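You operate a simulated robot arm through the tools that you are given. There is no shell and no other tool. Be economical: measure what you need, move in short steps, check, and stop when the job is done.

You are at the controls of a simulated robot arm. One attempt, no reset.

JOB
Blank off ports 27 and 29, then put the water on briefly.
Fine: blue cap on 27, white cap on 29, clamps tight; red lever open three seconds or more, then shut; nothing leaks.

It is judged by the outcome, as a careful person would: the job done as asked, and still so three seconds after it is handed in. It fails if anything else is knocked over, pushed out of place, dropped, spilled or broken. Lids that push on must go on centred and level and be pressed home; caps that screw on are set level and turned clockwise until they are tight.

ROBOT AND FRAMES
A 7-joint arm with a two-finger parallel gripper on a trunk, on a base that drives. Base frame: it is fixed to the floor where the robot stands at the start and does not move with it; the origin is under the middle of the robot, x ahead of it, y to its left, z up; the surface under the hand at the start is at about z = 0.86. Readings come in m, degrees, newtons and seconds.
With the tool pointing down near the work surface it reaches from about 0.38 to 0.8 m from the robot's upright axis, wherever it stands. Its first joint turns from -143.0 to 143.0 degrees. Places, roughly: blue cap (5x5x3 cm) [0.5, -0.2, 0.9]; green cap (5x5x3 cm) [0.7, -0.2, 0.9]; red lever under the ports [0.4, -0.4, 0.7]; steel port behind the black wing knob [0.6, -0.6, 0.9]; steel port behind the blue wing knob [0.6, -0.9, 0.9]; steel port behind the yellow wing knob [0.6, -0.4, 0.9]; white cap (5x5x3 cm) [0.6, -0.2, 0.9]. Payload 3 kg.
The tool frame sits at the grasp point between the pads (the TCP): z along the fingers, y along the line on which they close. The tips reach 0.03 m beyond it. The gripper opens to 0.11 m. The fingers are 0.02 m wide and 0.01 m thick; the gripper's body (0.048 by 0.112 m) begins 0.055 m behind the TCP.
Orientation is that of the tool frame in the base frame, as a unit quaternion [x, y, z, w]. With the fingers straight down and closing along the base's y, the tool's x points along the base's -x, its y along +y and its z along -z.

CONTROLS
- The arm moves only by the tool jog_arm. Its argument "rows" is a list of rows, each a list of 7 numbers: the gripper command, from -1 (shut) to 1 (fully open), values between in proportion, then the shift along the tool's x, y, z in units of 25 mm (1.0 is 25 mm), then the turn, a rotation vector about the tool's x, y, z in units of 5 degrees (1.0 is 5 degrees). In form: [[fingers, tx, ty, tz, wx, wy, wz], ...]. A call has 1 to 8 rows; each row shifts and turns the commanded pose from where the row before left it, along the tool's axes as they then stand. A call with a number of a shift or a turn outside -1 to 1 is refused whole. Rows are played at 5 a second. More than 0.05 m and 8.6 degrees between two rows, or a gripper value outside its range, and nothing of the call is played. A pose out of reach is approached as far as the arm can. The call stops where the force on the tool passes 80 N (or 10 N more than at its start, if that is more) or the arm is blocked; 0.2 s more then pass. The fingers move at their own pace (about 0.153 m/s each) and stop on an object; they squeeze with about 20 N. The grip force told is the motor's: it shows also when the fingers shut on nothing. Time passes only in rows, and 0.2 s behind the last, so rows that do not move let the fingers close. The reply holds the time, the measured pose of the TCP, the force on the tool along the base axes, the opening and the grip force, in the units named above and with some noise, with the torque about the TCP (base axes, N m) and any sound that the robot's microphone picked up.
- Cameras (640 x 400 px; columns grow to the right, rows downward): "scene" is now at [0.5502, -0.2782, 1.1797]; the picture's right is [-0.01, -0.89, -0.46], its down [-0.84, -0.24, 0.48] and it looks along [-0.54, 0.39, -0.75] (base axes); focal length 214 px, centre (320, 200). "wrist" rides on the gripper at [0.072, 0.017, -0.103] in the tool frame; the picture's right is [-0.23, 0.97, 0.00], its down [-0.76, -0.18, -0.62] and it looks along [-0.61, -0.14, 0.78] (tool axes); focal length 222 px, centre (320, 200). There is no depth. A picture from a camera that has moved, and an enlarged one, comes with that camera's place and axes in the base frame and with its lens.
- grab_frame(camera): a new picture of that camera. The clock stands still meanwhile.
- raise_lower(by): slides the trunk up (or, below 0, down) by that many m; the arm and the scene camera ride with it, the base frame stays. It gives what a move gives, with no picture.
- roll_base(legs): drives the robot by 1 to 6 legs, each [ahead, turn to the left] in m and degrees, along the robot's own axes; the way and the turn of a leg run together, so that a leg with both is an arc; at most 1.5 m and 180 degrees a leg. The arm and the cameras ride along, it lands a little off, and it stops where it bumps. It gives what a move gives.
- pan_tilt(pan, tilt): turns the head with the scene camera to pan (to the left, within 80 degrees either way) and tilt (down, from -29 to 69), counted from straight ahead of the robot. It gives what a move gives.
- inspect(camera, box): a new picture of the part [left, top, right, bottom] of that camera's present view, enlarged. The clock stands still meanwhile.
- hand_in(): hands the job in; it is judged then, once.

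Go step by step. Nothing tells you exact positions but the pictures and the camera data: compare them with the known pose of the tool, close in by small moves and look again before you grip or let go. The budget is 120 turns and 90 pictures, counting those below and the enlarged ones. Unless the task says otherwise, let go and move clear before handing in, and close with one line.

The tools are called after "Call:" as a command line: name --pt "numbers of a row" for each row, then --argument value for the rest, lists and objects as JSON in quotes. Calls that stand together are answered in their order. jog_arm: Moves the arm, as the interface text tells. Its arguments: {"type":"object","properties":{"rows":{"type":"array","items":{"type":"array","items":{"type":"number"}}}},"required":["rows"]} The other tools are called the same way: raise_lower (by) slides the trunk up or down; roll_base (legs) drives the base; pan_tilt (pan, tilt) turns the head that bears the scene camera; grab_frame (camera) takes a picture; inspect (camera, box) takes an enlarged picture of a part of a camera's view; hand_in () hands the job in.

At the start:

```text
time_s: 0.0
tcp_pos: [0.4939, -0.3208, 1.1287]
tcp_rot: [0.004, 1.0, 0.0, 0.001]
force: [0.3, 0.1, -0.8]
ft_torque: [0.0, -0.02, 0.0]
gripper_width: 0.1099
grip_force: 0.1
trunk travel left (down, up): [-0.425, 0.065]
robot x, y, heading: [-0.0028, 0.0051, 0.2]
head pan, tilt: [27.3, 32.8]
```

scene: 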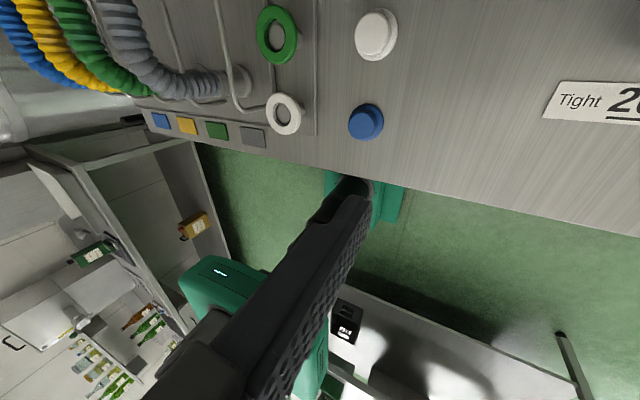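
wrist: 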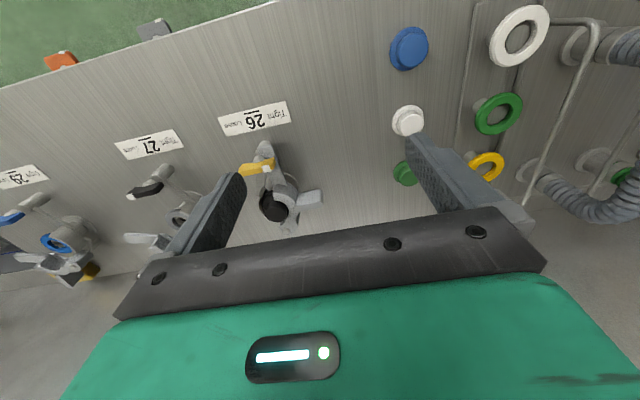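

I see a row of ports with wing knobs: 26 is yellow, 27 looks black and 29 looks blue. The loose caps are nearer to me. I'll take a closer look at the labels and fittings.

Call:
inspect --camera "wrist" --box '[0, 80, 340, 290]'

Call:
pan_tilt --pan -45 --tilt 40

Call:
grab_frame --camera "scene"

```text
1.88 times, centred on (170, 185) of wrist
camera zoom: at [0.4208, -0.3024, 1.2314], right [0.23, 0.97, 0.0], down [0.76, -0.18, 0.62], along [0.61, -0.15, -0.78], focal length 418 px, centre (602, 228)
```

zoom: 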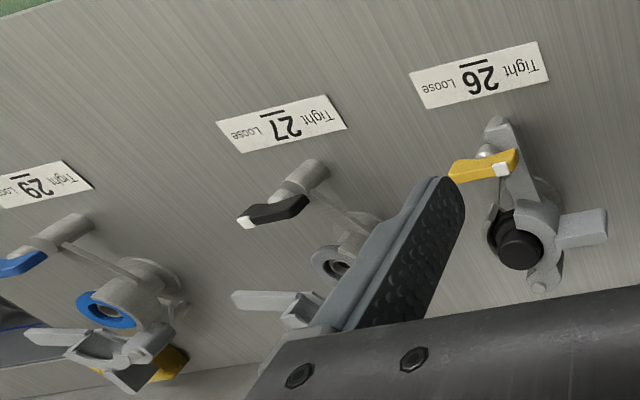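

```text
time_s: 1.4
tcp_pos: [0.4934, -0.32, 1.1277]
tcp_rot: [0.003, 1.0, 0.0, 0.0]
force: [0.8, 0.2, 0.8]
ft_torque: [-0.01, -0.02, 0.0]
gripper_width: 0.1097
grip_force: 0.1
trunk travel left (down, up): [-0.425, 0.065]
robot x, y, heading: [-0.0031, 0.005, 0.0]
head pan, tilt: [-45.0, 40.0]
```

```text
86 pictures are left
camera scene: at [0.5386, -0.379, 1.1994], right [-0.01, -0.71, 0.71], down [-0.76, 0.46, 0.46], along [-0.65, -0.54, -0.54], focal length 214 px, centre (320, 200)
```

scene: 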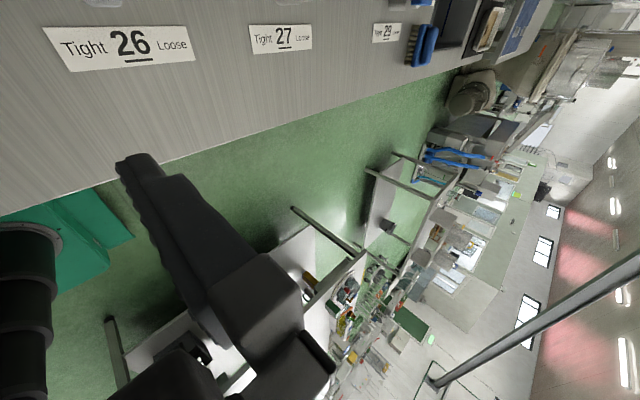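

The head's frame is pitched, so pan 0 and tilt 0 looks straight down. I'll use that to look forward and down at the ports.

Call:
pan_tilt --pan -35 --tilt -10

Call:
grab_frame --camera "scene"

```text
time_s: 2.6
tcp_pos: [0.4935, -0.3214, 1.1283]
tcp_rot: [0.004, 1.0, 0.0, 0.001]
force: [-0.3, 0.6, 0.9]
ft_torque: [0.0, -0.04, -0.01]
gripper_width: 0.1102
grip_force: 0.1
trunk travel left (down, up): [-0.425, 0.065]
robot x, y, heading: [0.0002, 0.0036, 0.0]
head pan, tilt: [-35.0, -10.0]
```

```text
85 pictures are left
camera scene: at [0.6175, -0.3679, 1.1905], right [-0.01, -0.82, 0.57], down [-0.99, -0.09, -0.14], along [0.17, -0.57, -0.81], focal length 214 px, centre (320, 200)
```

scene: 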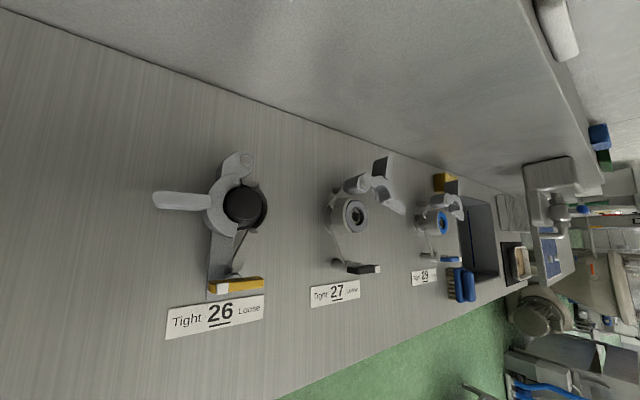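

I can see the counter and the three ports. 26 is already capped, and 27 and 29 have open clamps. Next I'll zoom in on the details.

Call:
inspect --camera "scene" --box '[300, 140, 480, 310]'

Call:
inspect --camera "scene" --box '[140, 130, 300, 350]'

Call:
inspect --camera "wrist" --box '[370, 0, 640, 220]'

```text
2.35 times, centred on (390, 225) of scene
camera zoom: at [0.6175, -0.3679, 1.1905], right [-0.01, -0.82, 0.57], down [-0.99, -0.09, -0.14], along [0.17, -0.57, -0.81], focal length 505 px, centre (155, 141)
```

zoom: 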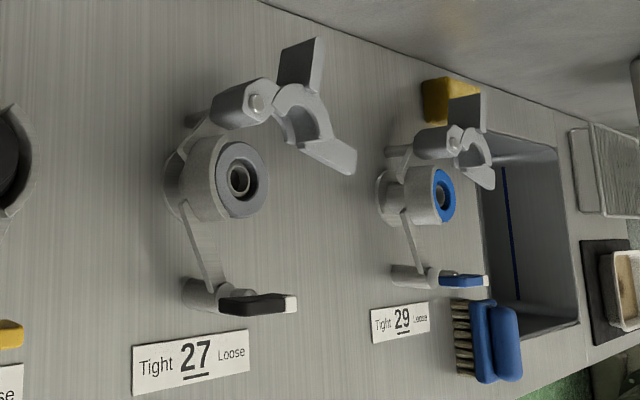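

```text
1.82 times, centred on (220, 240) of scene
camera zoom: at [0.6175, -0.3679, 1.1905], right [-0.01, -0.82, 0.57], down [-0.99, -0.09, -0.14], along [0.17, -0.57, -0.81], focal length 390 px, centre (502, 127)
```

zoom: 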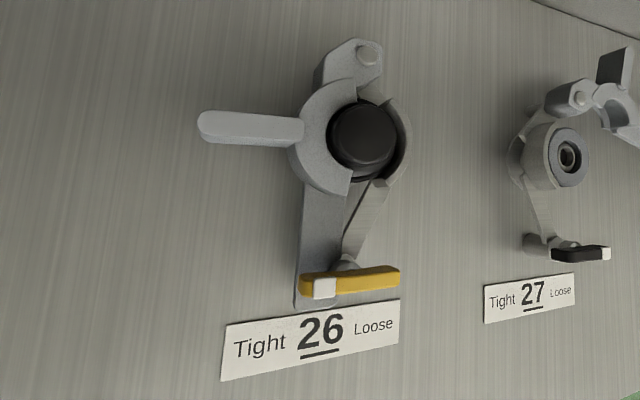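

```text
1.82 times, centred on (505, 110) of wrist
camera zoom: at [0.4208, -0.3024, 1.232], right [0.23, 0.97, 0.0], down [0.76, -0.18, 0.62], along [0.61, -0.15, -0.78], focal length 404 px, centre (-16, 364)
```

zoom: 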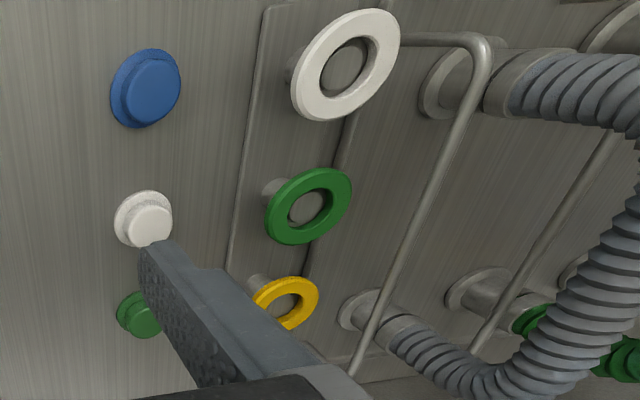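

The gaskets on 27 and 29 look to be in place. The clamp jaws are swung open and the knobs are on the Loose side. I need to drive about 0.5 m to the right, so I'll check the floor space around the robot first.

Call:
pan_tilt --pan -50 --tilt 60

Call:
grab_frame --camera "scene"

Call:
pan_tilt --pan 30 --tilt 60

Call:
grab_frame --camera "scene"

```text
time_s: 4.0
tcp_pos: [0.4924, -0.3208, 1.1279]
tcp_rot: [0.003, 1.0, 0.001, -0.001]
force: [0.2, 0.7, 0.5]
ft_torque: [-0.01, 0.03, -0.03]
gripper_width: 0.1099
grip_force: 0.0
trunk travel left (down, up): [-0.425, 0.065]
robot x, y, heading: [0.0004, 0.0038, 0.1]
head pan, tilt: [-50.0, 60.0]
```

```text
81 pictures are left
camera scene: at [0.5119, -0.3698, 1.2167], right [0.0, -0.64, 0.77], down [-0.5, 0.67, 0.56], along [-0.87, -0.38, -0.32], focal length 214 px, centre (320, 200)
```

scene: 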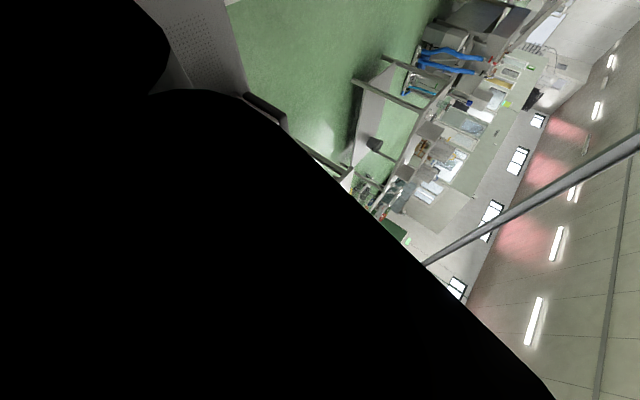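

```text
time_s: 5.6
tcp_pos: [0.4934, -0.3207, 1.1284]
tcp_rot: [0.003, 1.0, 0.0, 0.0]
force: [0.4, -0.2, -0.1]
ft_torque: [0.03, -0.04, 0.01]
gripper_width: 0.11
grip_force: 0.1
trunk travel left (down, up): [-0.425, 0.065]
robot x, y, heading: [0.0005, 0.004, 0.0]
head pan, tilt: [30.0, 60.0]
```

```text
80 pictures are left
camera scene: at [0.5125, -0.2854, 1.2018], right [-0.01, -0.87, -0.5], down [-0.5, -0.43, 0.75], along [-0.86, 0.26, -0.43], focal length 214 px, centre (320, 200)
```

scene: 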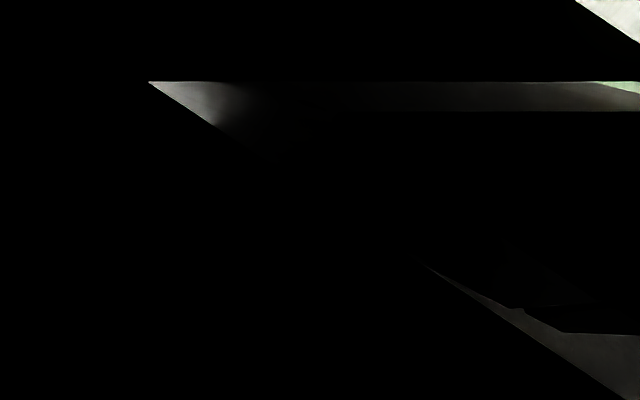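

The gripper is blocking the scene camera. I'll retract the hand toward the robot and see whether the view clears.

Call:
jog_arm --pt "1 1 1 0 0 0 0" --pt "1 1 1 0 0 0 0" --pt "1 1 1 0 0 0 0" --pt "1 1 1 0 0 0 0" --pt "1 1 1 0 0 0 0" --pt "1 0 1 0 0 0 0"

Call:
grab_frame --camera "scene"

```text
time_s: 7.0
tcp_pos: [0.3675, -0.1692, 1.1296]
tcp_rot: [0.004, 1.0, 0.0, 0.001]
force: [0.1, 1.0, -0.5]
ft_torque: [0.07, -0.02, -0.03]
gripper_width: 0.11
grip_force: 0.1
trunk travel left (down, up): [-0.425, 0.065]
robot x, y, heading: [0.0001, 0.0059, 0.0]
head pan, tilt: [30.0, 60.0]
```

```text
79 pictures are left
camera scene: at [0.3868, -0.1342, 1.2028], right [-0.01, -0.87, -0.5], down [-0.5, -0.43, 0.75], along [-0.86, 0.26, -0.43], focal length 214 px, centre (320, 200)
```

scene: 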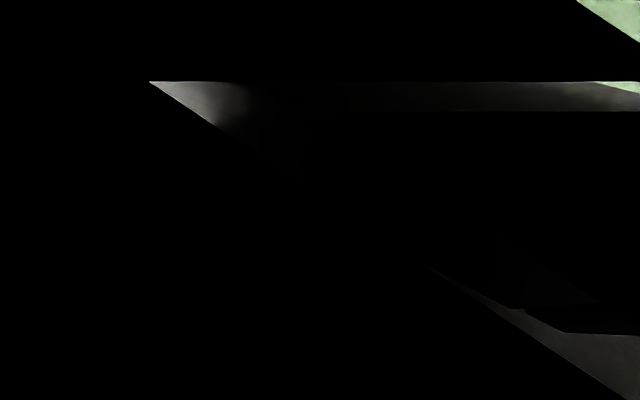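

The scene camera rides with the hand. I'll look toward the right rear, where the turn would sweep.

Call:
pan_tilt --pan -60 --tilt 35

Call:
grab_frame --camera "scene"

```text
time_s: 8.6
tcp_pos: [0.3682, -0.1694, 1.1295]
tcp_rot: [0.002, 1.0, 0.0, 0.0]
force: [-1.1, -0.6, -0.5]
ft_torque: [-0.02, -0.01, 0.0]
gripper_width: 0.1098
grip_force: 0.0
trunk travel left (down, up): [-0.425, 0.065]
robot x, y, heading: [0.004, 0.0021, 0.1]
head pan, tilt: [-60.0, 35.0]
```

```text
78 pictures are left
camera scene: at [0.4209, -0.2444, 1.2164], right [0.0, -0.5, 0.87], down [-0.82, 0.5, 0.29], along [-0.58, -0.7, -0.41], focal length 214 px, centre (320, 200)
```

scene: 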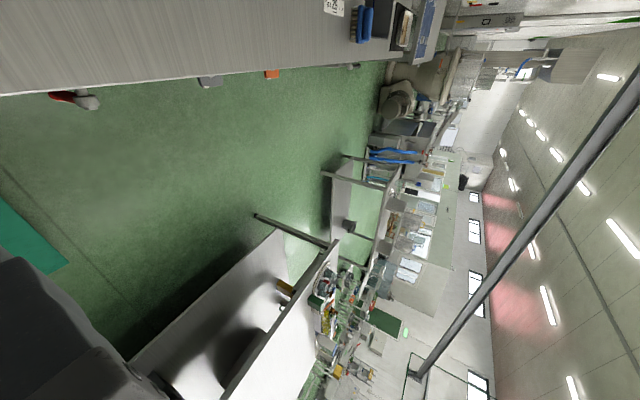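

The floor is clear: the shelf is at x≈-1.15 and the counter's front edge is at x≈0.38. I'll turn right, drive 0.55 m and turn back.

Call:
roll_base --legs '[[0, -90], [0.55, 0], [0, 90]]'

Call:
pan_tilt --pan 0 --tilt 0

Call:
grab_frame --camera "scene"

Call:
grab_frame --camera "wrist"

```text
time_s: 18.3
tcp_pos: [0.2396, -0.908, 1.1296]
tcp_rot: [0.275, 0.962, 0.0, -0.001]
force: [0.0, 1.1, -0.2]
ft_torque: [-0.04, -0.01, -0.02]
gripper_width: 0.1101
grip_force: 0.1
trunk travel left (down, up): [-0.425, 0.065]
robot x, y, heading: [-0.0066, -0.6026, -37.3]
head pan, tilt: [-60.0, 35.0]
stopped in leg 3: the robot was blocked; the commanded pose is now the measured one
```

```text
time_s: 19.6
tcp_pos: [0.2397, -0.9094, 1.1291]
tcp_rot: [0.275, 0.961, 0.0, -0.002]
force: [-0.5, 0.1, -0.3]
ft_torque: [-0.02, 0.01, 0.03]
gripper_width: 0.11
grip_force: 0.0
trunk travel left (down, up): [-0.425, 0.065]
robot x, y, heading: [-0.005, -0.6007, -37.6]
head pan, tilt: [0.0, 0.0]
```

```text
77 pictures are left
camera scene: at [0.3319, -0.9653, 1.1709], right [-0.53, -0.85, 0.0], down [-0.85, 0.53, 0.0], along [0.0, 0.0, -1.0], focal length 214 px, centre (320, 200)
```

scene: 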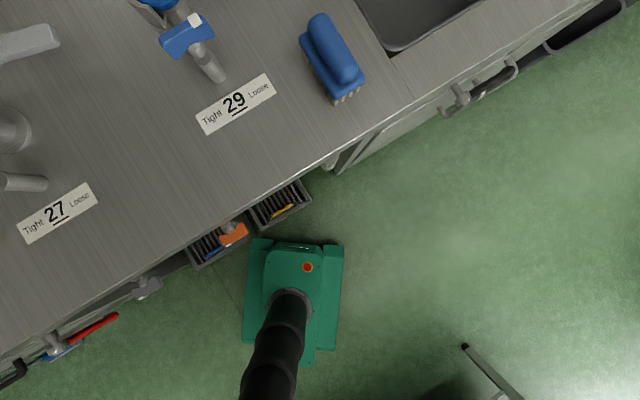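

```text
76 pictures are left
camera wrist: at [0.1865, -0.8557, 1.2336], right [0.71, 0.71, 0.0], down [0.55, -0.55, 0.62], along [0.44, -0.44, -0.78], focal length 222 px, centre (320, 200)
```

wrist: 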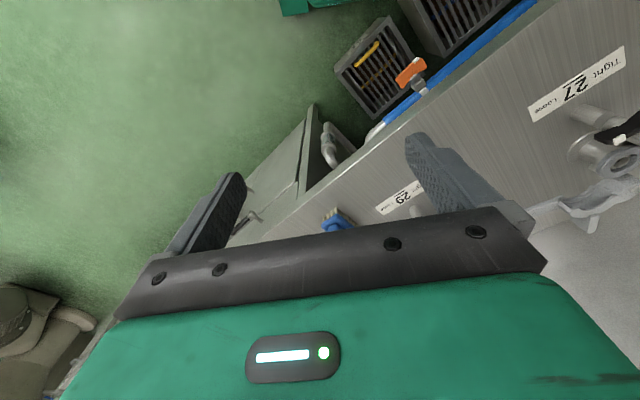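

The last turn stopped at heading -37°, blocked by something low in front of the base. I'll zoom in there before moving again.

Call:
inspect --camera "scene" --box '[160, 160, 360, 380]'

```text
1.82 times, centred on (260, 270) of scene
camera zoom: at [0.3319, -0.9653, 1.1709], right [-0.53, -0.85, 0.0], down [-0.85, 0.53, 0.0], along [0.0, 0.0, -1.0], focal length 390 px, centre (429, 73)
```

zoom: 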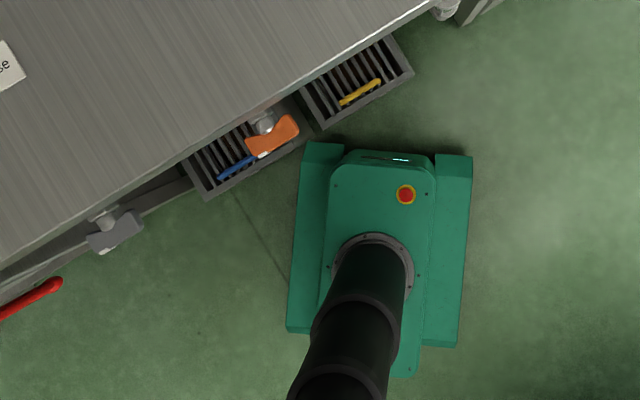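

The base's front-left corner is resting against the floor crates. This spot already reaches everything, so I'll turn back a few degrees to release the contact and work from there.

Call:
roll_base --legs '[[0, -5]]'

Call:
inspect --camera "scene" --box '[160, 160, 360, 380]'

```text
time_s: 20.5
tcp_pos: [0.2123, -0.931, 1.1295]
tcp_rot: [0.318, 0.948, 0.0, -0.001]
force: [-0.9, 0.3, 0.3]
ft_torque: [-0.02, 0.03, -0.02]
gripper_width: 0.11
grip_force: 0.0
trunk travel left (down, up): [-0.425, 0.065]
robot x, y, heading: [-0.0048, -0.5982, -42.3]
head pan, tilt: [0.0, 0.0]
```

```text
1.82 times, centred on (260, 270) of scene
camera zoom: at [0.2986, -0.9936, 1.1709], right [-0.6, -0.8, 0.0], down [-0.8, 0.6, 0.0], along [0.0, 0.0, -1.0], focal length 390 px, centre (429, 73)
```

zoom: 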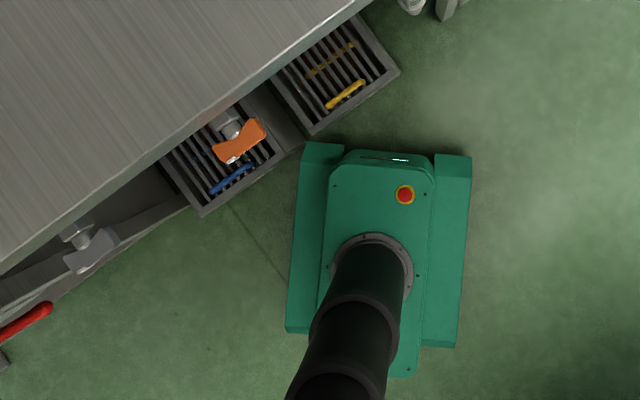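

The base is now clear of the crates. I'll turn the hand back square to the base frame, then move over port 27 and look down.

Call:
jog_arm --pt "1 0 0 0 0 0 -0.93" --pt "1 0 0 0 0 0 -0.93" --pt "1 0 0 0 0 0 -0.93" --pt "1 0 0 0 0 0 -0.93" --pt "1 0 0 0 0 0 -0.93" --pt "1 0 0 0 0 0 -0.93" --pt "1 0 0 0 0 0 -0.93" --pt "1 0 0 0 0 0 -0.93"

Call:
jog_arm --pt "1 -1 1 0 0 0 0" --pt "1 -1 1 0 0 0 0" --pt "1 -1 1 0 0 0 0" --pt "1 -1 1 0 0 0 0" --pt "1 -1 1 0 0 0 0" --pt "1 -1 1 0 0 0 0" --pt "1 -1 1 0 0 0 0" --pt "1 -1 1 0 0 0 0"

Call:
grab_frame --camera "scene"

```text
time_s: 22.3
tcp_pos: [0.2112, -0.9277, 1.1303]
tcp_rot: [-0.003, 1.0, 0.001, 0.0]
force: [0.1, -0.1, -0.4]
ft_torque: [0.01, -0.01, -0.01]
gripper_width: 0.1099
grip_force: 0.0
trunk travel left (down, up): [-0.425, 0.065]
robot x, y, heading: [-0.0026, -0.5968, -42.5]
head pan, tilt: [0.0, 0.0]
```

```text
time_s: 24.1
tcp_pos: [0.4112, -0.728, 1.1304]
tcp_rot: [-0.002, 1.0, 0.001, 0.0]
force: [0.4, -0.5, -0.1]
ft_torque: [0.02, 0.0, 0.0]
gripper_width: 0.1101
grip_force: 0.1
trunk travel left (down, up): [-0.425, 0.065]
robot x, y, heading: [-0.0021, -0.5993, -42.4]
head pan, tilt: [0.0, 0.0]
```

```text
73 pictures are left
camera scene: at [0.5212, -0.7247, 1.1711], right [0.0, -1.0, 0.0], down [-1.0, 0.0, 0.0], along [0.0, 0.0, -1.0], focal length 214 px, centre (320, 200)
```

scene: 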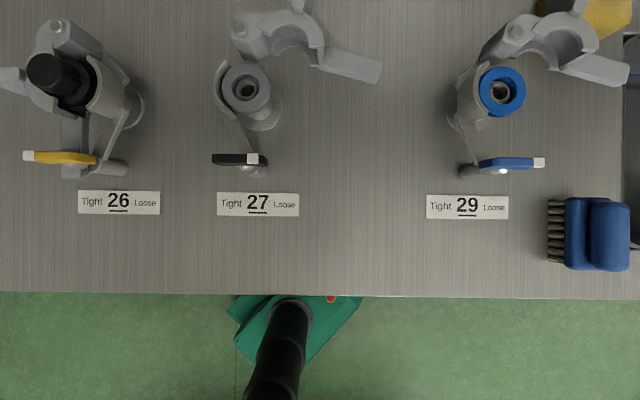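

I now have a clean top-down view. Port 27 is at about (0.64, -0.645) and port 29 at about (0.64, -0.92), with their tops at z≈0.94. I'll zoom in on the clamps.

Call:
inspect --camera "scene" --box '[180, 0, 400, 200]'

Call:
inspect --camera "scene" --box '[0, 0, 180, 200]'

Call:
inspect --camera "scene" --box '[420, 0, 640, 200]'

```text
2.00 times, centred on (290, 100) of scene
camera zoom: at [0.5212, -0.7247, 1.1711], right [0.0, -1.0, 0.0], down [-1.0, 0.0, 0.0], along [0.0, 0.0, -1.0], focal length 429 px, centre (380, 400)
```

zoom: 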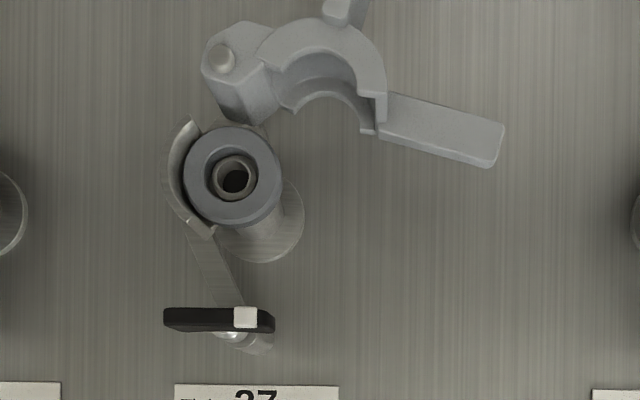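

```text
2.00 times, centred on (90, 100) of scene
camera zoom: at [0.5212, -0.7247, 1.1711], right [0.0, -1.0, 0.0], down [-1.0, 0.0, 0.0], along [0.0, 0.0, -1.0], focal length 429 px, centre (780, 400)
```

zoom: 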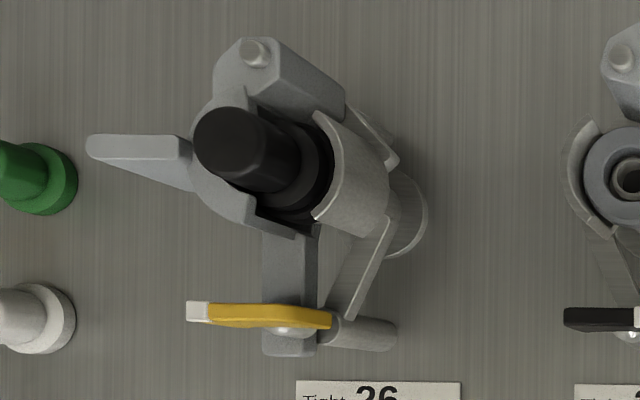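

```text
2.00 times, centred on (530, 100) of scene
camera zoom: at [0.5212, -0.7247, 1.1711], right [0.0, -1.0, 0.0], down [-1.0, 0.0, 0.0], along [0.0, 0.0, -1.0], focal length 429 px, centre (-100, 400)
```

zoom: 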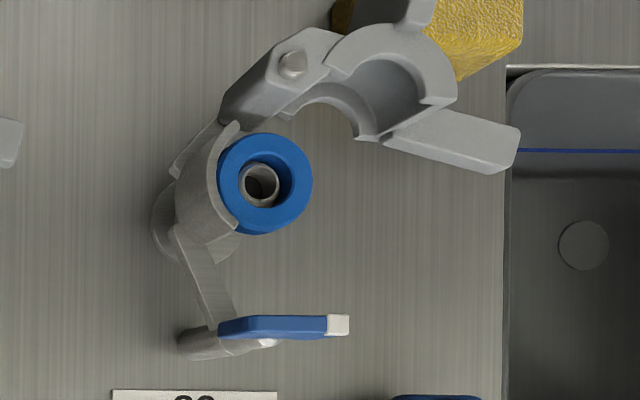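

The clamps make sense now. The fixed shell is on the +y side, the swing jaw is on the -y side, and its plate lands at the wing knob. I need a close, low view of the knob on 27, so I'll drop down and look forward.

Call:
jog_arm --pt "1 0.5 0.4 1 0 0 0" --pt "1 0.5 0.4 1 0 0 0" --pt "1 0 0.4 1 0 0 0" --pt "1 0 0 1 0 0 0"

Call:
pan_tilt --pan 0 --tilt -29

Call:
grab_frame --camera "scene"

Call:
inspect --camera "scene" --box '[200, 100, 440, 300]'

```text
time_s: 25.1
tcp_pos: [0.3851, -0.6967, 1.0302]
tcp_rot: [-0.002, 1.0, 0.0, 0.001]
force: [-1.0, -1.2, -0.1]
ft_torque: [-0.01, -0.02, -0.01]
gripper_width: 0.1101
grip_force: 0.1
trunk travel left (down, up): [-0.425, 0.065]
robot x, y, heading: [0.0001, -0.5963, -42.6]
head pan, tilt: [0.0, 0.0]
```

```text
time_s: 26.0
tcp_pos: [0.3844, -0.6967, 1.0322]
tcp_rot: [-0.002, 1.0, 0.0, 0.0]
force: [0.0, -0.5, 0.4]
ft_torque: [0.0, 0.0, -0.01]
gripper_width: 0.11
grip_force: 0.1
trunk travel left (down, up): [-0.425, 0.065]
robot x, y, heading: [-0.0061, -0.5976, -42.3]
head pan, tilt: [0.0, -28.6]
```

```text
69 pictures are left
camera scene: at [0.5339, -0.6937, 1.0954], right [0.0, -1.0, 0.0], down [-0.88, 0.0, -0.48], along [0.48, 0.0, -0.88], focal length 214 px, centre (320, 200)
```

scene: 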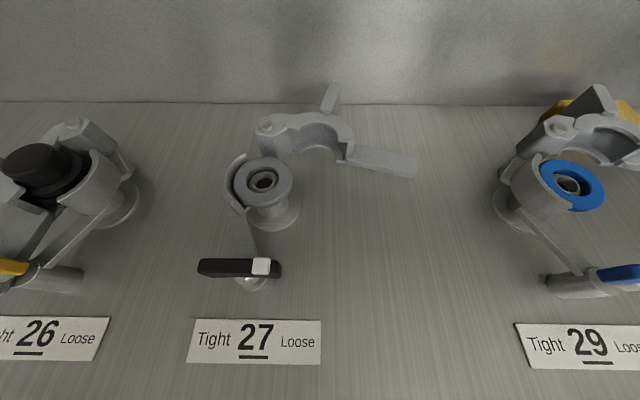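

```text
2.00 times, centred on (320, 200) of scene
camera zoom: at [0.5339, -0.6937, 1.0954], right [0.0, -1.0, 0.0], down [-0.88, 0.0, -0.48], along [0.48, 0.0, -0.88], focal length 429 px, centre (320, 200)
```

zoom: 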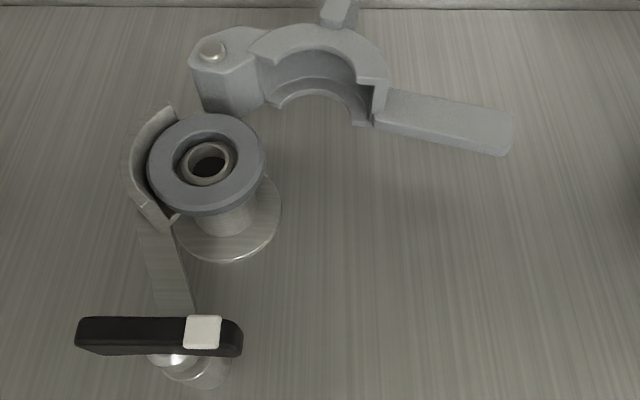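

The gaskets on 27 (grey) and 29 (blue) are both in place. Now I'll go to the caps: up, then left.

Call:
pan_tilt --pan 0 --tilt 0

Call:
jog_arm --pt "1 0 1 -1 0 0 0" --pt "1 0 1 -1 0 0 0" --pt "1 0 1 -1 0 0 0" --pt "1 0 1 -0.5 0 0 0" --pt "1 0 1 0 0 0 0" --pt "1 0 1 0 0 0 0" --pt "1 0 1 0 0 0 0" --pt "1 0 1 0 0 0 0"

Call:
jog_arm --pt "1 0 1 0 0 0 0" --pt "1 0 1 0 0 0 0" --pt "1 0 1 0 0 0 0" --pt "1 0 1 0 0 0 0" --pt "1 0 1 0 0 0 0" --pt "1 0 1 0 0 0 0" --pt "1 0 1 0 0 0 0" --pt "1 0 1 0 0 0 0"

Call:
grab_frame --camera "scene"

```text
time_s: 26.9
tcp_pos: [0.3837, -0.6961, 1.0319]
tcp_rot: [-0.002, 1.0, 0.0, 0.0]
force: [0.5, 0.0, -0.3]
ft_torque: [0.01, 0.0, -0.01]
gripper_width: 0.11
grip_force: 0.0
trunk travel left (down, up): [-0.425, 0.065]
robot x, y, heading: [-0.0021, -0.5982, -42.2]
head pan, tilt: [0.0, 0.0]
```

```text
time_s: 28.8
tcp_pos: [0.3836, -0.4985, 1.1174]
tcp_rot: [-0.002, 1.0, 0.001, -0.001]
force: [0.2, -0.4, 0.1]
ft_torque: [0.04, -0.03, 0.03]
gripper_width: 0.1099
grip_force: 0.1
trunk travel left (down, up): [-0.425, 0.065]
robot x, y, heading: [-0.004, -0.6021, -42.5]
head pan, tilt: [0.0, 0.0]
```

```text
time_s: 30.6
tcp_pos: [0.3827, -0.297, 1.1186]
tcp_rot: [-0.003, 1.0, 0.001, -0.001]
force: [0.2, -0.1, 0.8]
ft_torque: [0.02, -0.04, -0.02]
gripper_width: 0.11
grip_force: 0.0
trunk travel left (down, up): [-0.425, 0.065]
robot x, y, heading: [-0.003, -0.5995, -42.3]
head pan, tilt: [0.0, 0.0]
```

```text
67 pictures are left
camera scene: at [0.4928, -0.2949, 1.1603], right [0.01, -1.0, 0.0], down [-1.0, -0.01, 0.0], along [0.0, 0.0, -1.0], focal length 214 px, centre (320, 200)
```

scene: 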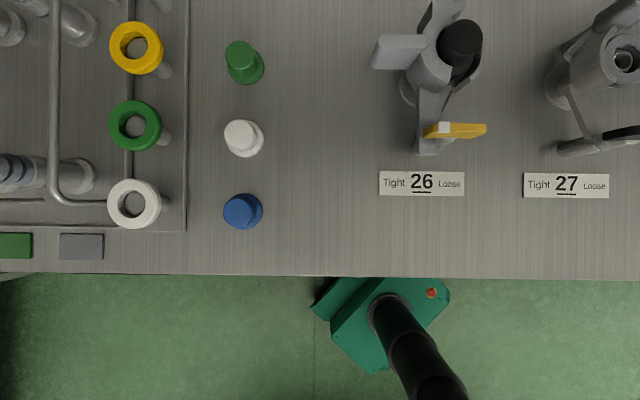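

The blue cap is at about (0.478, -0.190). I'll move over it at medium height and check the alignment.

Call:
jog_arm --pt "1 -0.76 0.86 0.9 0 0 0" --pt "1 -0.76 0.86 0.9 0 0 0" --pt "1 -0.76 0.86 0.9 0 0 0" --pt "1 -0.76 0.86 0.9 0 0 0" --pt "1 -0.76 0.86 0.9 0 0 0"

Call:
pan_tilt --pan 0 --tilt 20

Call:
grab_frame --camera "scene"

Call:
grab_frame --camera "wrist"

```text
time_s: 31.8
tcp_pos: [0.479, -0.1908, 1.0081]
tcp_rot: [-0.002, 1.0, 0.001, 0.0]
force: [0.6, -1.1, 0.0]
ft_torque: [0.04, -0.04, -0.01]
gripper_width: 0.11
grip_force: 0.1
trunk travel left (down, up): [-0.425, 0.065]
robot x, y, heading: [0.0003, -0.5973, -42.4]
head pan, tilt: [0.0, 0.0]
```

```text
time_s: 32.6
tcp_pos: [0.4793, -0.1923, 1.0065]
tcp_rot: [-0.002, 1.0, 0.0, 0.0]
force: [-0.7, 0.1, 0.3]
ft_torque: [0.03, -0.01, 0.01]
gripper_width: 0.1102
grip_force: 0.0
trunk travel left (down, up): [-0.425, 0.065]
robot x, y, heading: [-0.002, -0.602, -42.3]
head pan, tilt: [0.0, 20.0]
```

```text
66 pictures are left
camera scene: at [0.5566, -0.1893, 1.0452], right [0.0, -1.0, 0.0], down [-0.94, 0.0, 0.34], along [-0.34, 0.0, -0.94], focal length 214 px, centre (320, 200)
```

scene: 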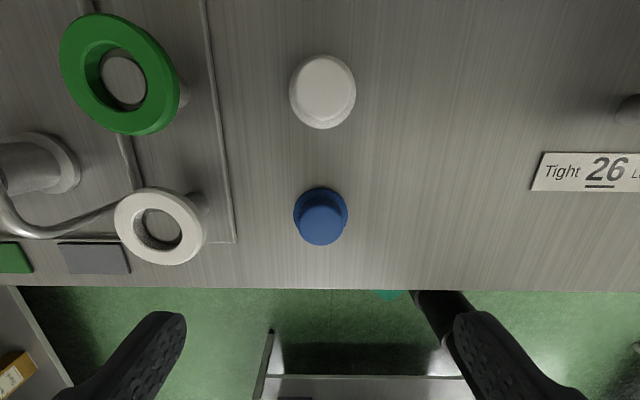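

```text
65 pictures are left
camera wrist: at [0.4067, -0.1743, 1.1108], right [0.22, 0.97, 0.0], down [0.76, -0.17, 0.62], along [0.61, -0.14, -0.78], focal length 222 px, centre (320, 200)
```

wrist: 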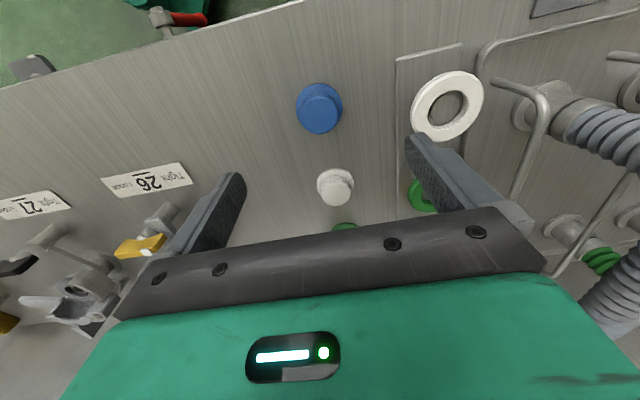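

The blue cap is centred at (0.482, -0.190) and its boss is about 3.5 cm across. I'll trim the position and lower around the boss.

Call:
jog_arm --pt "1 -0.12 0.06 0.8 0 0 0" --pt "1 0 0 0.8 0 0 0" --pt "1 0 0 0.8 0 0 0" --pt "1 0 0 0.8 0 0 0" --pt "1 0 0 0.8 0 0 0"

Call:
grab_frame --camera "wrist"

```text
time_s: 33.8
tcp_pos: [0.4797, -0.1894, 0.9051]
tcp_rot: [-0.002, 1.0, 0.002, 0.0]
force: [0.2, 0.0, 0.3]
ft_torque: [-0.03, -0.02, -0.03]
gripper_width: 0.11
grip_force: 0.0
trunk travel left (down, up): [-0.425, 0.065]
robot x, y, heading: [-0.0037, -0.5971, -42.4]
head pan, tilt: [0.0, 20.0]
```

```text
64 pictures are left
camera wrist: at [0.407, -0.1716, 1.0093], right [0.22, 0.97, 0.0], down [0.76, -0.18, 0.62], along [0.61, -0.14, -0.78], focal length 222 px, centre (320, 200)
```

wrist: 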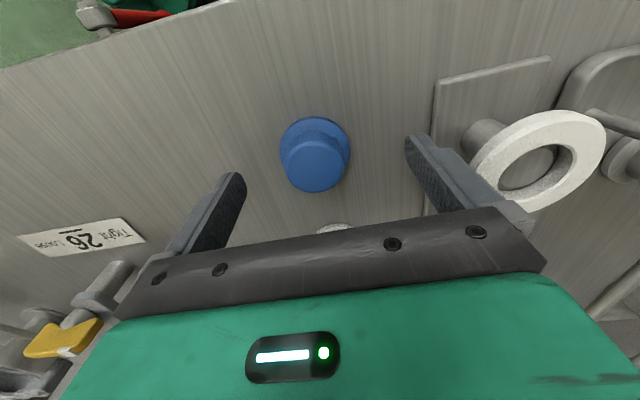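

Call:
inspect --camera "wrist" --box '[220, 90, 420, 215]'

Call:
grab_frame --camera "scene"

```text
3.20 times, centred on (320, 152) of wrist
camera zoom: at [0.407, -0.1716, 1.0093], right [0.22, 0.97, 0.0], down [0.76, -0.18, 0.62], along [0.61, -0.14, -0.78], focal length 711 px, centre (320, 352)
```

zoom: 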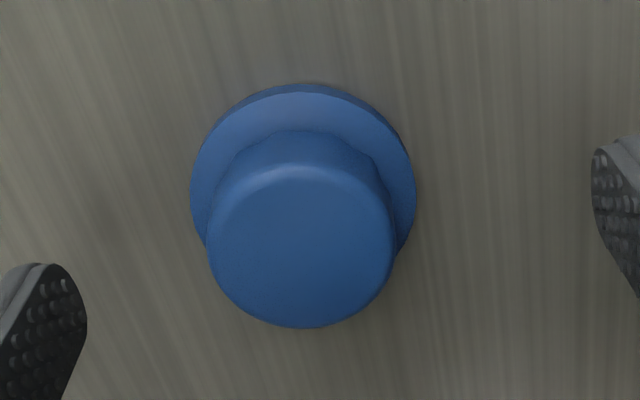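

```text
62 pictures are left
camera scene: at [0.5568, -0.1866, 0.9437], right [0.0, -1.0, 0.0], down [-0.94, 0.0, 0.34], along [-0.34, 0.0, -0.94], focal length 214 px, centre (320, 200)
```

scene: 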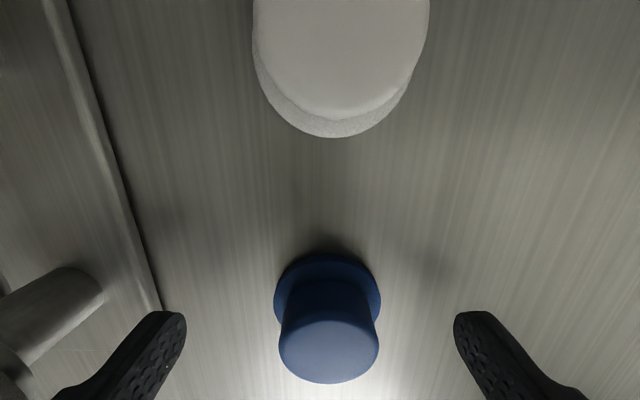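

The fingers straddle the blue boss, centred to within about 2 mm. Closing the gripper now.

Call:
jog_arm --pt "1 0.1 0 0.06 0 0 0" --pt "-1 0 0 0 0 0 0" --pt "-1 0 0 0 0 0 0" --pt "-1 0 0 0 0 0 0" --pt "-1 0 0 0 0 0 0"

Call:
jog_arm --pt "-1 0 0 -1 0 0 0" --pt "-1 0 0 -1 0 0 0" --pt "-1 0 0 -1 0 0 0" --pt "-1 0 0 -1 0 0 0" --pt "-1 0 0 -1 0 0 0" --pt "-1 0 0 -1 0 0 0"

Call:
grab_frame --camera "scene"

Call:
grab_frame --camera "wrist"

```text
time_s: 35.0
tcp_pos: [0.4779, -0.1888, 0.905]
tcp_rot: [-0.003, 1.0, 0.0, 0.001]
force: [0.2, 0.9, 1.1]
ft_torque: [0.01, -0.02, 0.01]
gripper_width: 0.0377
grip_force: 20.5
trunk travel left (down, up): [-0.425, 0.065]
robot x, y, heading: [-0.0022, -0.6008, -42.6]
head pan, tilt: [0.0, 20.0]
```

```text
time_s: 36.4
tcp_pos: [0.4776, -0.1895, 1.0528]
tcp_rot: [-0.002, 1.0, 0.0, 0.0]
force: [0.4, -0.2, -0.7]
ft_torque: [0.0, 0.0, 0.0]
gripper_width: 0.0376
grip_force: 19.8
trunk travel left (down, up): [-0.425, 0.065]
robot x, y, heading: [-0.0049, -0.5982, -42.6]
head pan, tilt: [0.0, 20.0]
```

```text
61 pictures are left
camera scene: at [0.5538, -0.1874, 1.0917], right [0.0, -1.0, 0.0], down [-0.94, 0.0, 0.34], along [-0.34, 0.0, -0.94], focal length 214 px, centre (320, 200)
```

scene: 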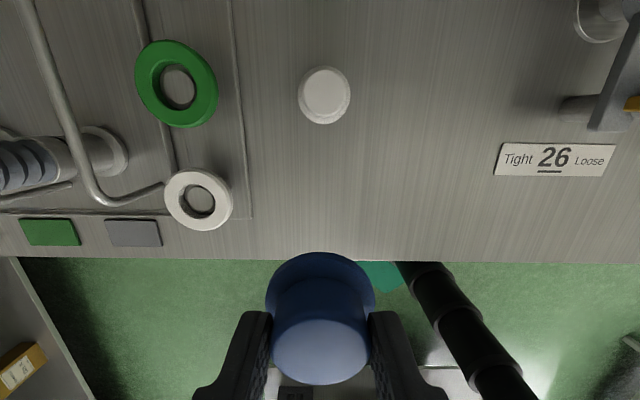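

```text
60 pictures are left
camera wrist: at [0.404, -0.1724, 1.1574], right [0.22, 0.97, 0.0], down [0.76, -0.17, 0.62], along [0.61, -0.14, -0.78], focal length 222 px, centre (320, 200)
```

wrist: 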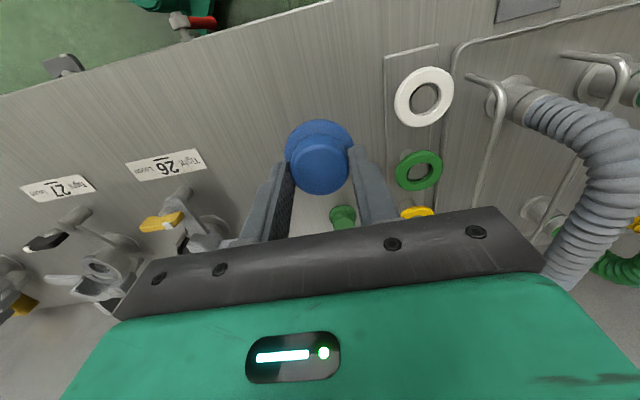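

I have the blue cap gripped and level. I'll carry it along the front of the counter to port 27.

Call:
jog_arm --pt "-1 0 -1 -0.5 0 0 0" --pt "-1 0 -1 -0.5 0 0 0" --pt "-1 0 -1 0 0 0 0" --pt "-1 0 -1 0 0 0 0" --pt "-1 0 -1 0 0 0 0" --pt "-1 0 -1 0 0 0 0" --pt "-1 0 -1 0 0 0 0" --pt "-1 0 -1 0 0 0 0"

Call:
jog_arm --pt "-1 0 -1 0 0 0 0" --pt "-1 0 -1 0 0 0 0" --pt "-1 0 -1 0 0 0 0" --pt "-1 0 -1 0 0 0 0" --pt "-1 0 -1 0 0 0 0" --pt "-1 0 -1 0 0 0 0" --pt "-1 0 -1 0 0 0 0" --pt "-1 -1 -1 0 0 0 0"

Call:
jog_arm --pt "-1 -1 -1 0 0 0 0" --pt "-1 -1 -1 0 0 0 0" --pt "-1 -1 -0.2 0 0 0 0" --pt "-1 -0.6 0 0 0 0 0"

Call:
grab_frame --camera "scene"

Call:
grab_frame --camera "wrist"

```text
time_s: 38.2
tcp_pos: [0.4798, -0.3897, 1.0783]
tcp_rot: [-0.002, 1.0, 0.0, -0.002]
force: [0.5, 0.1, -0.5]
ft_torque: [-0.06, -0.02, 0.0]
gripper_width: 0.038
grip_force: 19.9
trunk travel left (down, up): [-0.425, 0.065]
robot x, y, heading: [-0.0015, -0.5981, -42.7]
head pan, tilt: [0.0, 20.0]
```

```text
time_s: 40.0
tcp_pos: [0.5039, -0.5895, 1.078]
tcp_rot: [-0.002, 1.0, 0.0, -0.001]
force: [-0.1, 0.7, 0.0]
ft_torque: [0.0, -0.01, 0.01]
gripper_width: 0.0376
grip_force: 19.8
trunk travel left (down, up): [-0.425, 0.065]
robot x, y, heading: [-0.0051, -0.5985, -42.5]
head pan, tilt: [0.0, 20.0]
```

```text
time_s: 41.0
tcp_pos: [0.5964, -0.6438, 1.0791]
tcp_rot: [-0.002, 1.0, 0.0, 0.0]
force: [-0.1, 0.0, -1.2]
ft_torque: [0.0, 0.01, -0.01]
gripper_width: 0.0377
grip_force: 20.2
trunk travel left (down, up): [-0.425, 0.065]
robot x, y, heading: [-0.0043, -0.5966, -42.4]
head pan, tilt: [0.0, 20.0]
```

```text
59 pictures are left
camera scene: at [0.673, -0.6413, 1.1164], right [0.0, -1.0, 0.0], down [-0.94, 0.0, 0.34], along [-0.34, 0.0, -0.94], focal length 214 px, centre (320, 200)
```

scene: 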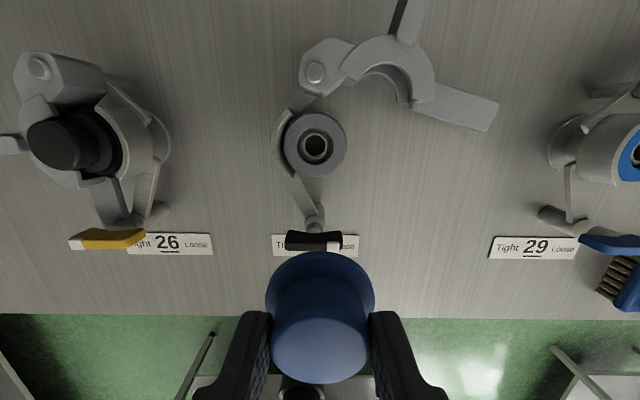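

```text
58 pictures are left
camera wrist: at [0.5231, -0.6264, 1.1818], right [0.22, 0.97, 0.0], down [0.76, -0.18, 0.62], along [0.61, -0.14, -0.78], focal length 222 px, centre (320, 200)
```

wrist: 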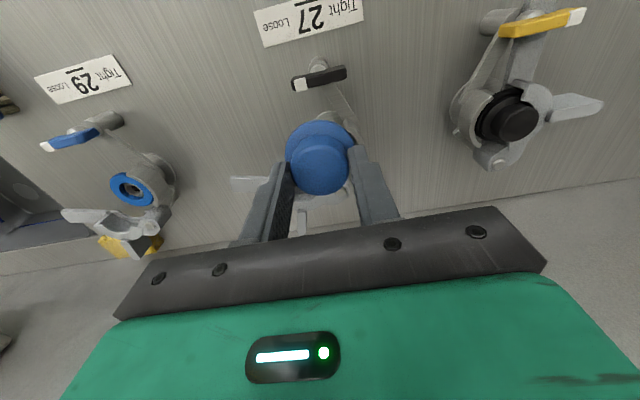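

Triangulating three views puts port 27's gasket at about (0.655, -0.637, 0.912). I'll move above it and lower partway.

Call:
jog_arm --pt "-1 -0.8 0.1 0 0 0 0" --pt "-1 -0.8 0.1 0 0 0 0" --pt "-1 -0.78 0.06 0 0 0 0" --pt "-1 0 0 1 0 0 0" --pt "-1 0 0 1 0 0 0" --pt "-1 0 0 1 0 0 0" --pt "-1 0 0 0.4 0 0 0"

Call:
grab_frame --camera "scene"

Call:
inspect --camera "wrist" --box '[220, 70, 440, 220]'

```text
time_s: 42.6
tcp_pos: [0.6567, -0.6382, 0.9912]
tcp_rot: [-0.001, 1.0, 0.001, -0.001]
force: [0.1, -0.6, -0.5]
ft_torque: [0.03, -0.02, -0.01]
gripper_width: 0.0376
grip_force: 20.1
trunk travel left (down, up): [-0.425, 0.065]
robot x, y, heading: [0.0004, -0.5992, -42.4]
head pan, tilt: [0.0, 20.0]
```

```text
57 pictures are left
camera scene: at [0.7339, -0.6344, 1.0304], right [0.0, -1.0, 0.0], down [-0.94, 0.0, 0.34], along [-0.34, 0.0, -0.94], focal length 214 px, centre (320, 200)
```

scene: 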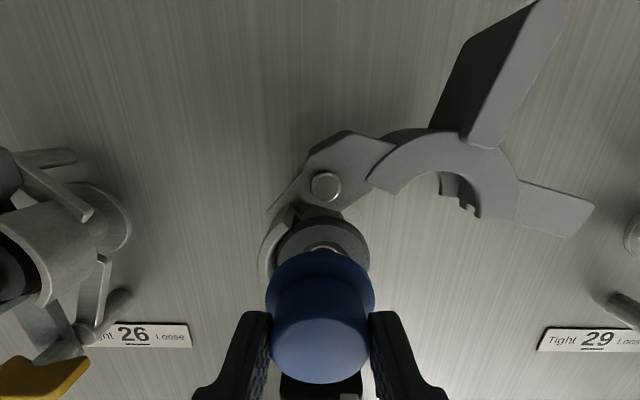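

```text
2.67 times, centred on (330, 145) of wrist
camera zoom: at [0.5841, -0.6194, 1.0959], right [0.22, 0.97, 0.0], down [0.76, -0.18, 0.62], along [0.61, -0.14, -0.78], focal length 592 px, centre (293, 347)
```

zoom: 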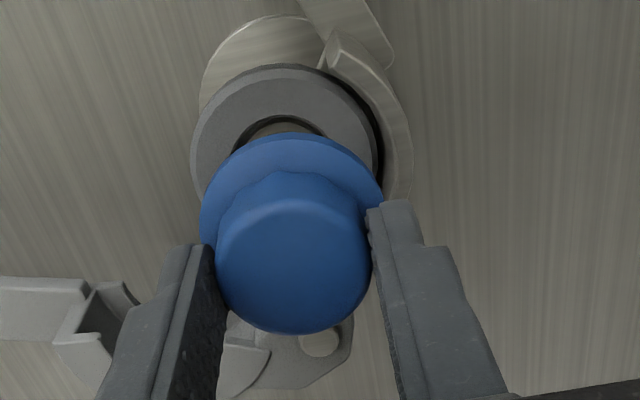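

The cap is within about 2-3 mm of the gasket centre. I'll trim that and lower gently toward contact.

Call:
jog_arm --pt "-1 0.09 -0.04 0 0 0 0" --pt "-1 0 0 0.4 0 0 0" --pt "-1 0 0 0.4 0 0 0" --pt "-1 0 0 0.24 0 0 0"

Call:
inspect --camera "wrist" --box '[220, 70, 440, 220]'

Call:
grab_frame --camera "scene"

```text
time_s: 43.6
tcp_pos: [0.6537, -0.6378, 0.9664]
tcp_rot: [-0.002, 1.0, 0.0, 0.0]
force: [-0.1, 0.0, -0.7]
ft_torque: [0.0, 0.03, -0.05]
gripper_width: 0.0376
grip_force: 20.2
trunk travel left (down, up): [-0.425, 0.065]
robot x, y, heading: [-0.0018, -0.597, -42.6]
head pan, tilt: [0.0, 20.0]
```

```text
2.67 times, centred on (330, 145) of wrist
camera zoom: at [0.5806, -0.6205, 1.0708], right [0.22, 0.97, 0.0], down [0.76, -0.18, 0.62], along [0.61, -0.14, -0.78], focal length 592 px, centre (293, 347)
```

zoom: 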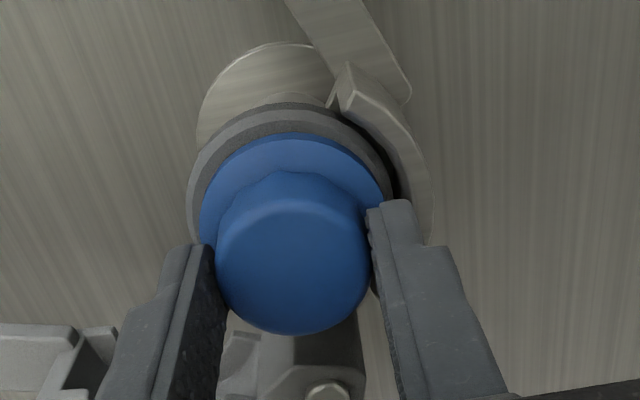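

```text
54 pictures are left
camera scene: at [0.7303, -0.6354, 1.005], right [0.0, -1.0, 0.0], down [-0.94, 0.0, 0.34], along [-0.34, 0.0, -0.94], focal length 214 px, centre (320, 200)
```

scene: 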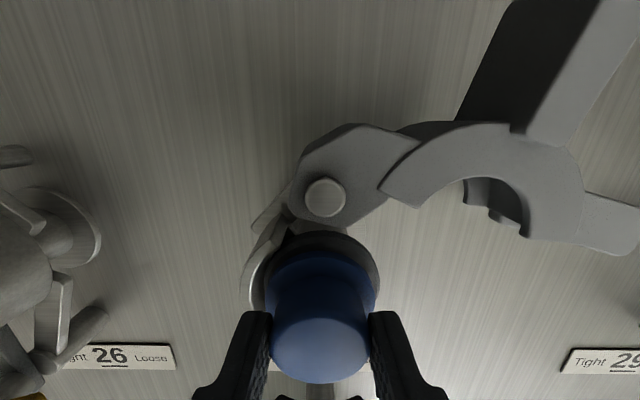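

It looks well centred. I'll lower the last millimetres in small steps and watch the force.

Call:
jog_arm --pt "-1 0 0 0.12 0 0 0" --pt "-1 0 0 0.12 0 0 0"

Call:
jog_arm --pt "-1 0 0 0.1 0 0 0"

```text
time_s: 44.2
tcp_pos: [0.6533, -0.6366, 0.9629]
tcp_rot: [-0.002, 1.0, 0.0, 0.001]
force: [1.4, -0.3, 16.9]
ft_torque: [-0.1, -0.02, -0.02]
gripper_width: 0.0378
grip_force: 20.2
trunk travel left (down, up): [-0.425, 0.065]
robot x, y, heading: [-0.0017, -0.5971, -42.7]
head pan, tilt: [0.0, 20.0]
```

```text
time_s: 44.6
tcp_pos: [0.6536, -0.6374, 0.9604]
tcp_rot: [-0.003, 1.0, 0.0, 0.001]
force: [3.2, 2.7, 15.3]
ft_torque: [0.03, -0.17, 0.06]
gripper_width: 0.0373
grip_force: 20.4
trunk travel left (down, up): [-0.425, 0.065]
robot x, y, heading: [-0.0051, -0.6032, -42.8]
head pan, tilt: [0.0, 20.0]
```

There is contact at about 16 N. I'll check how the cap is seated.

Call:
inspect --camera "wrist" --box '[220, 70, 440, 220]'

Call:
inspect --camera "scene" --box '[200, 180, 440, 400]'

```text
2.67 times, centred on (330, 145) of wrist
camera zoom: at [0.5801, -0.6203, 1.0629], right [0.22, 0.97, 0.0], down [0.76, -0.17, 0.62], along [0.61, -0.14, -0.78], focal length 592 px, centre (293, 347)
```

zoom: 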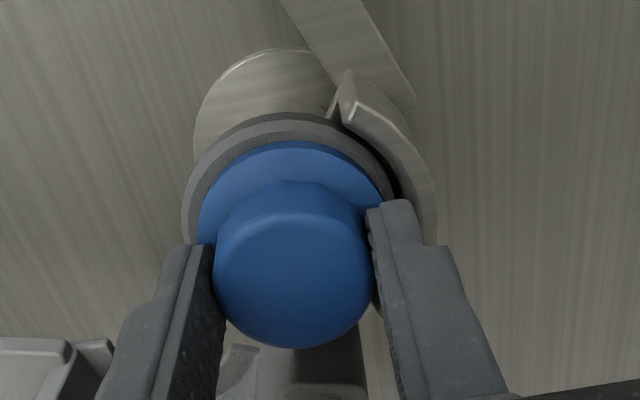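

```text
1.82 times, centred on (320, 290) of scene
camera zoom: at [0.73, -0.6352, 0.9975], right [0.0, -1.0, 0.0], down [-0.94, 0.0, 0.34], along [-0.34, 0.0, -0.94], focal length 390 px, centre (320, 36)
```

zoom: 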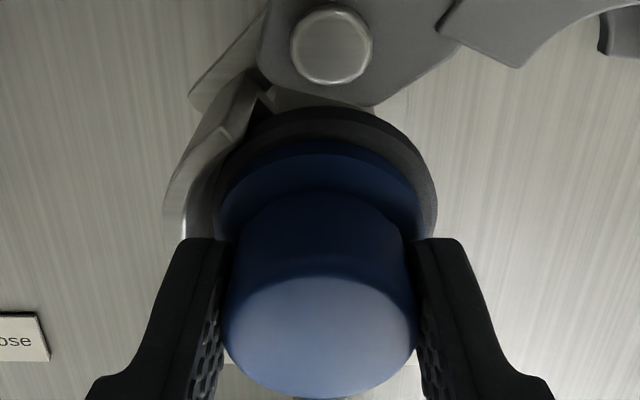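

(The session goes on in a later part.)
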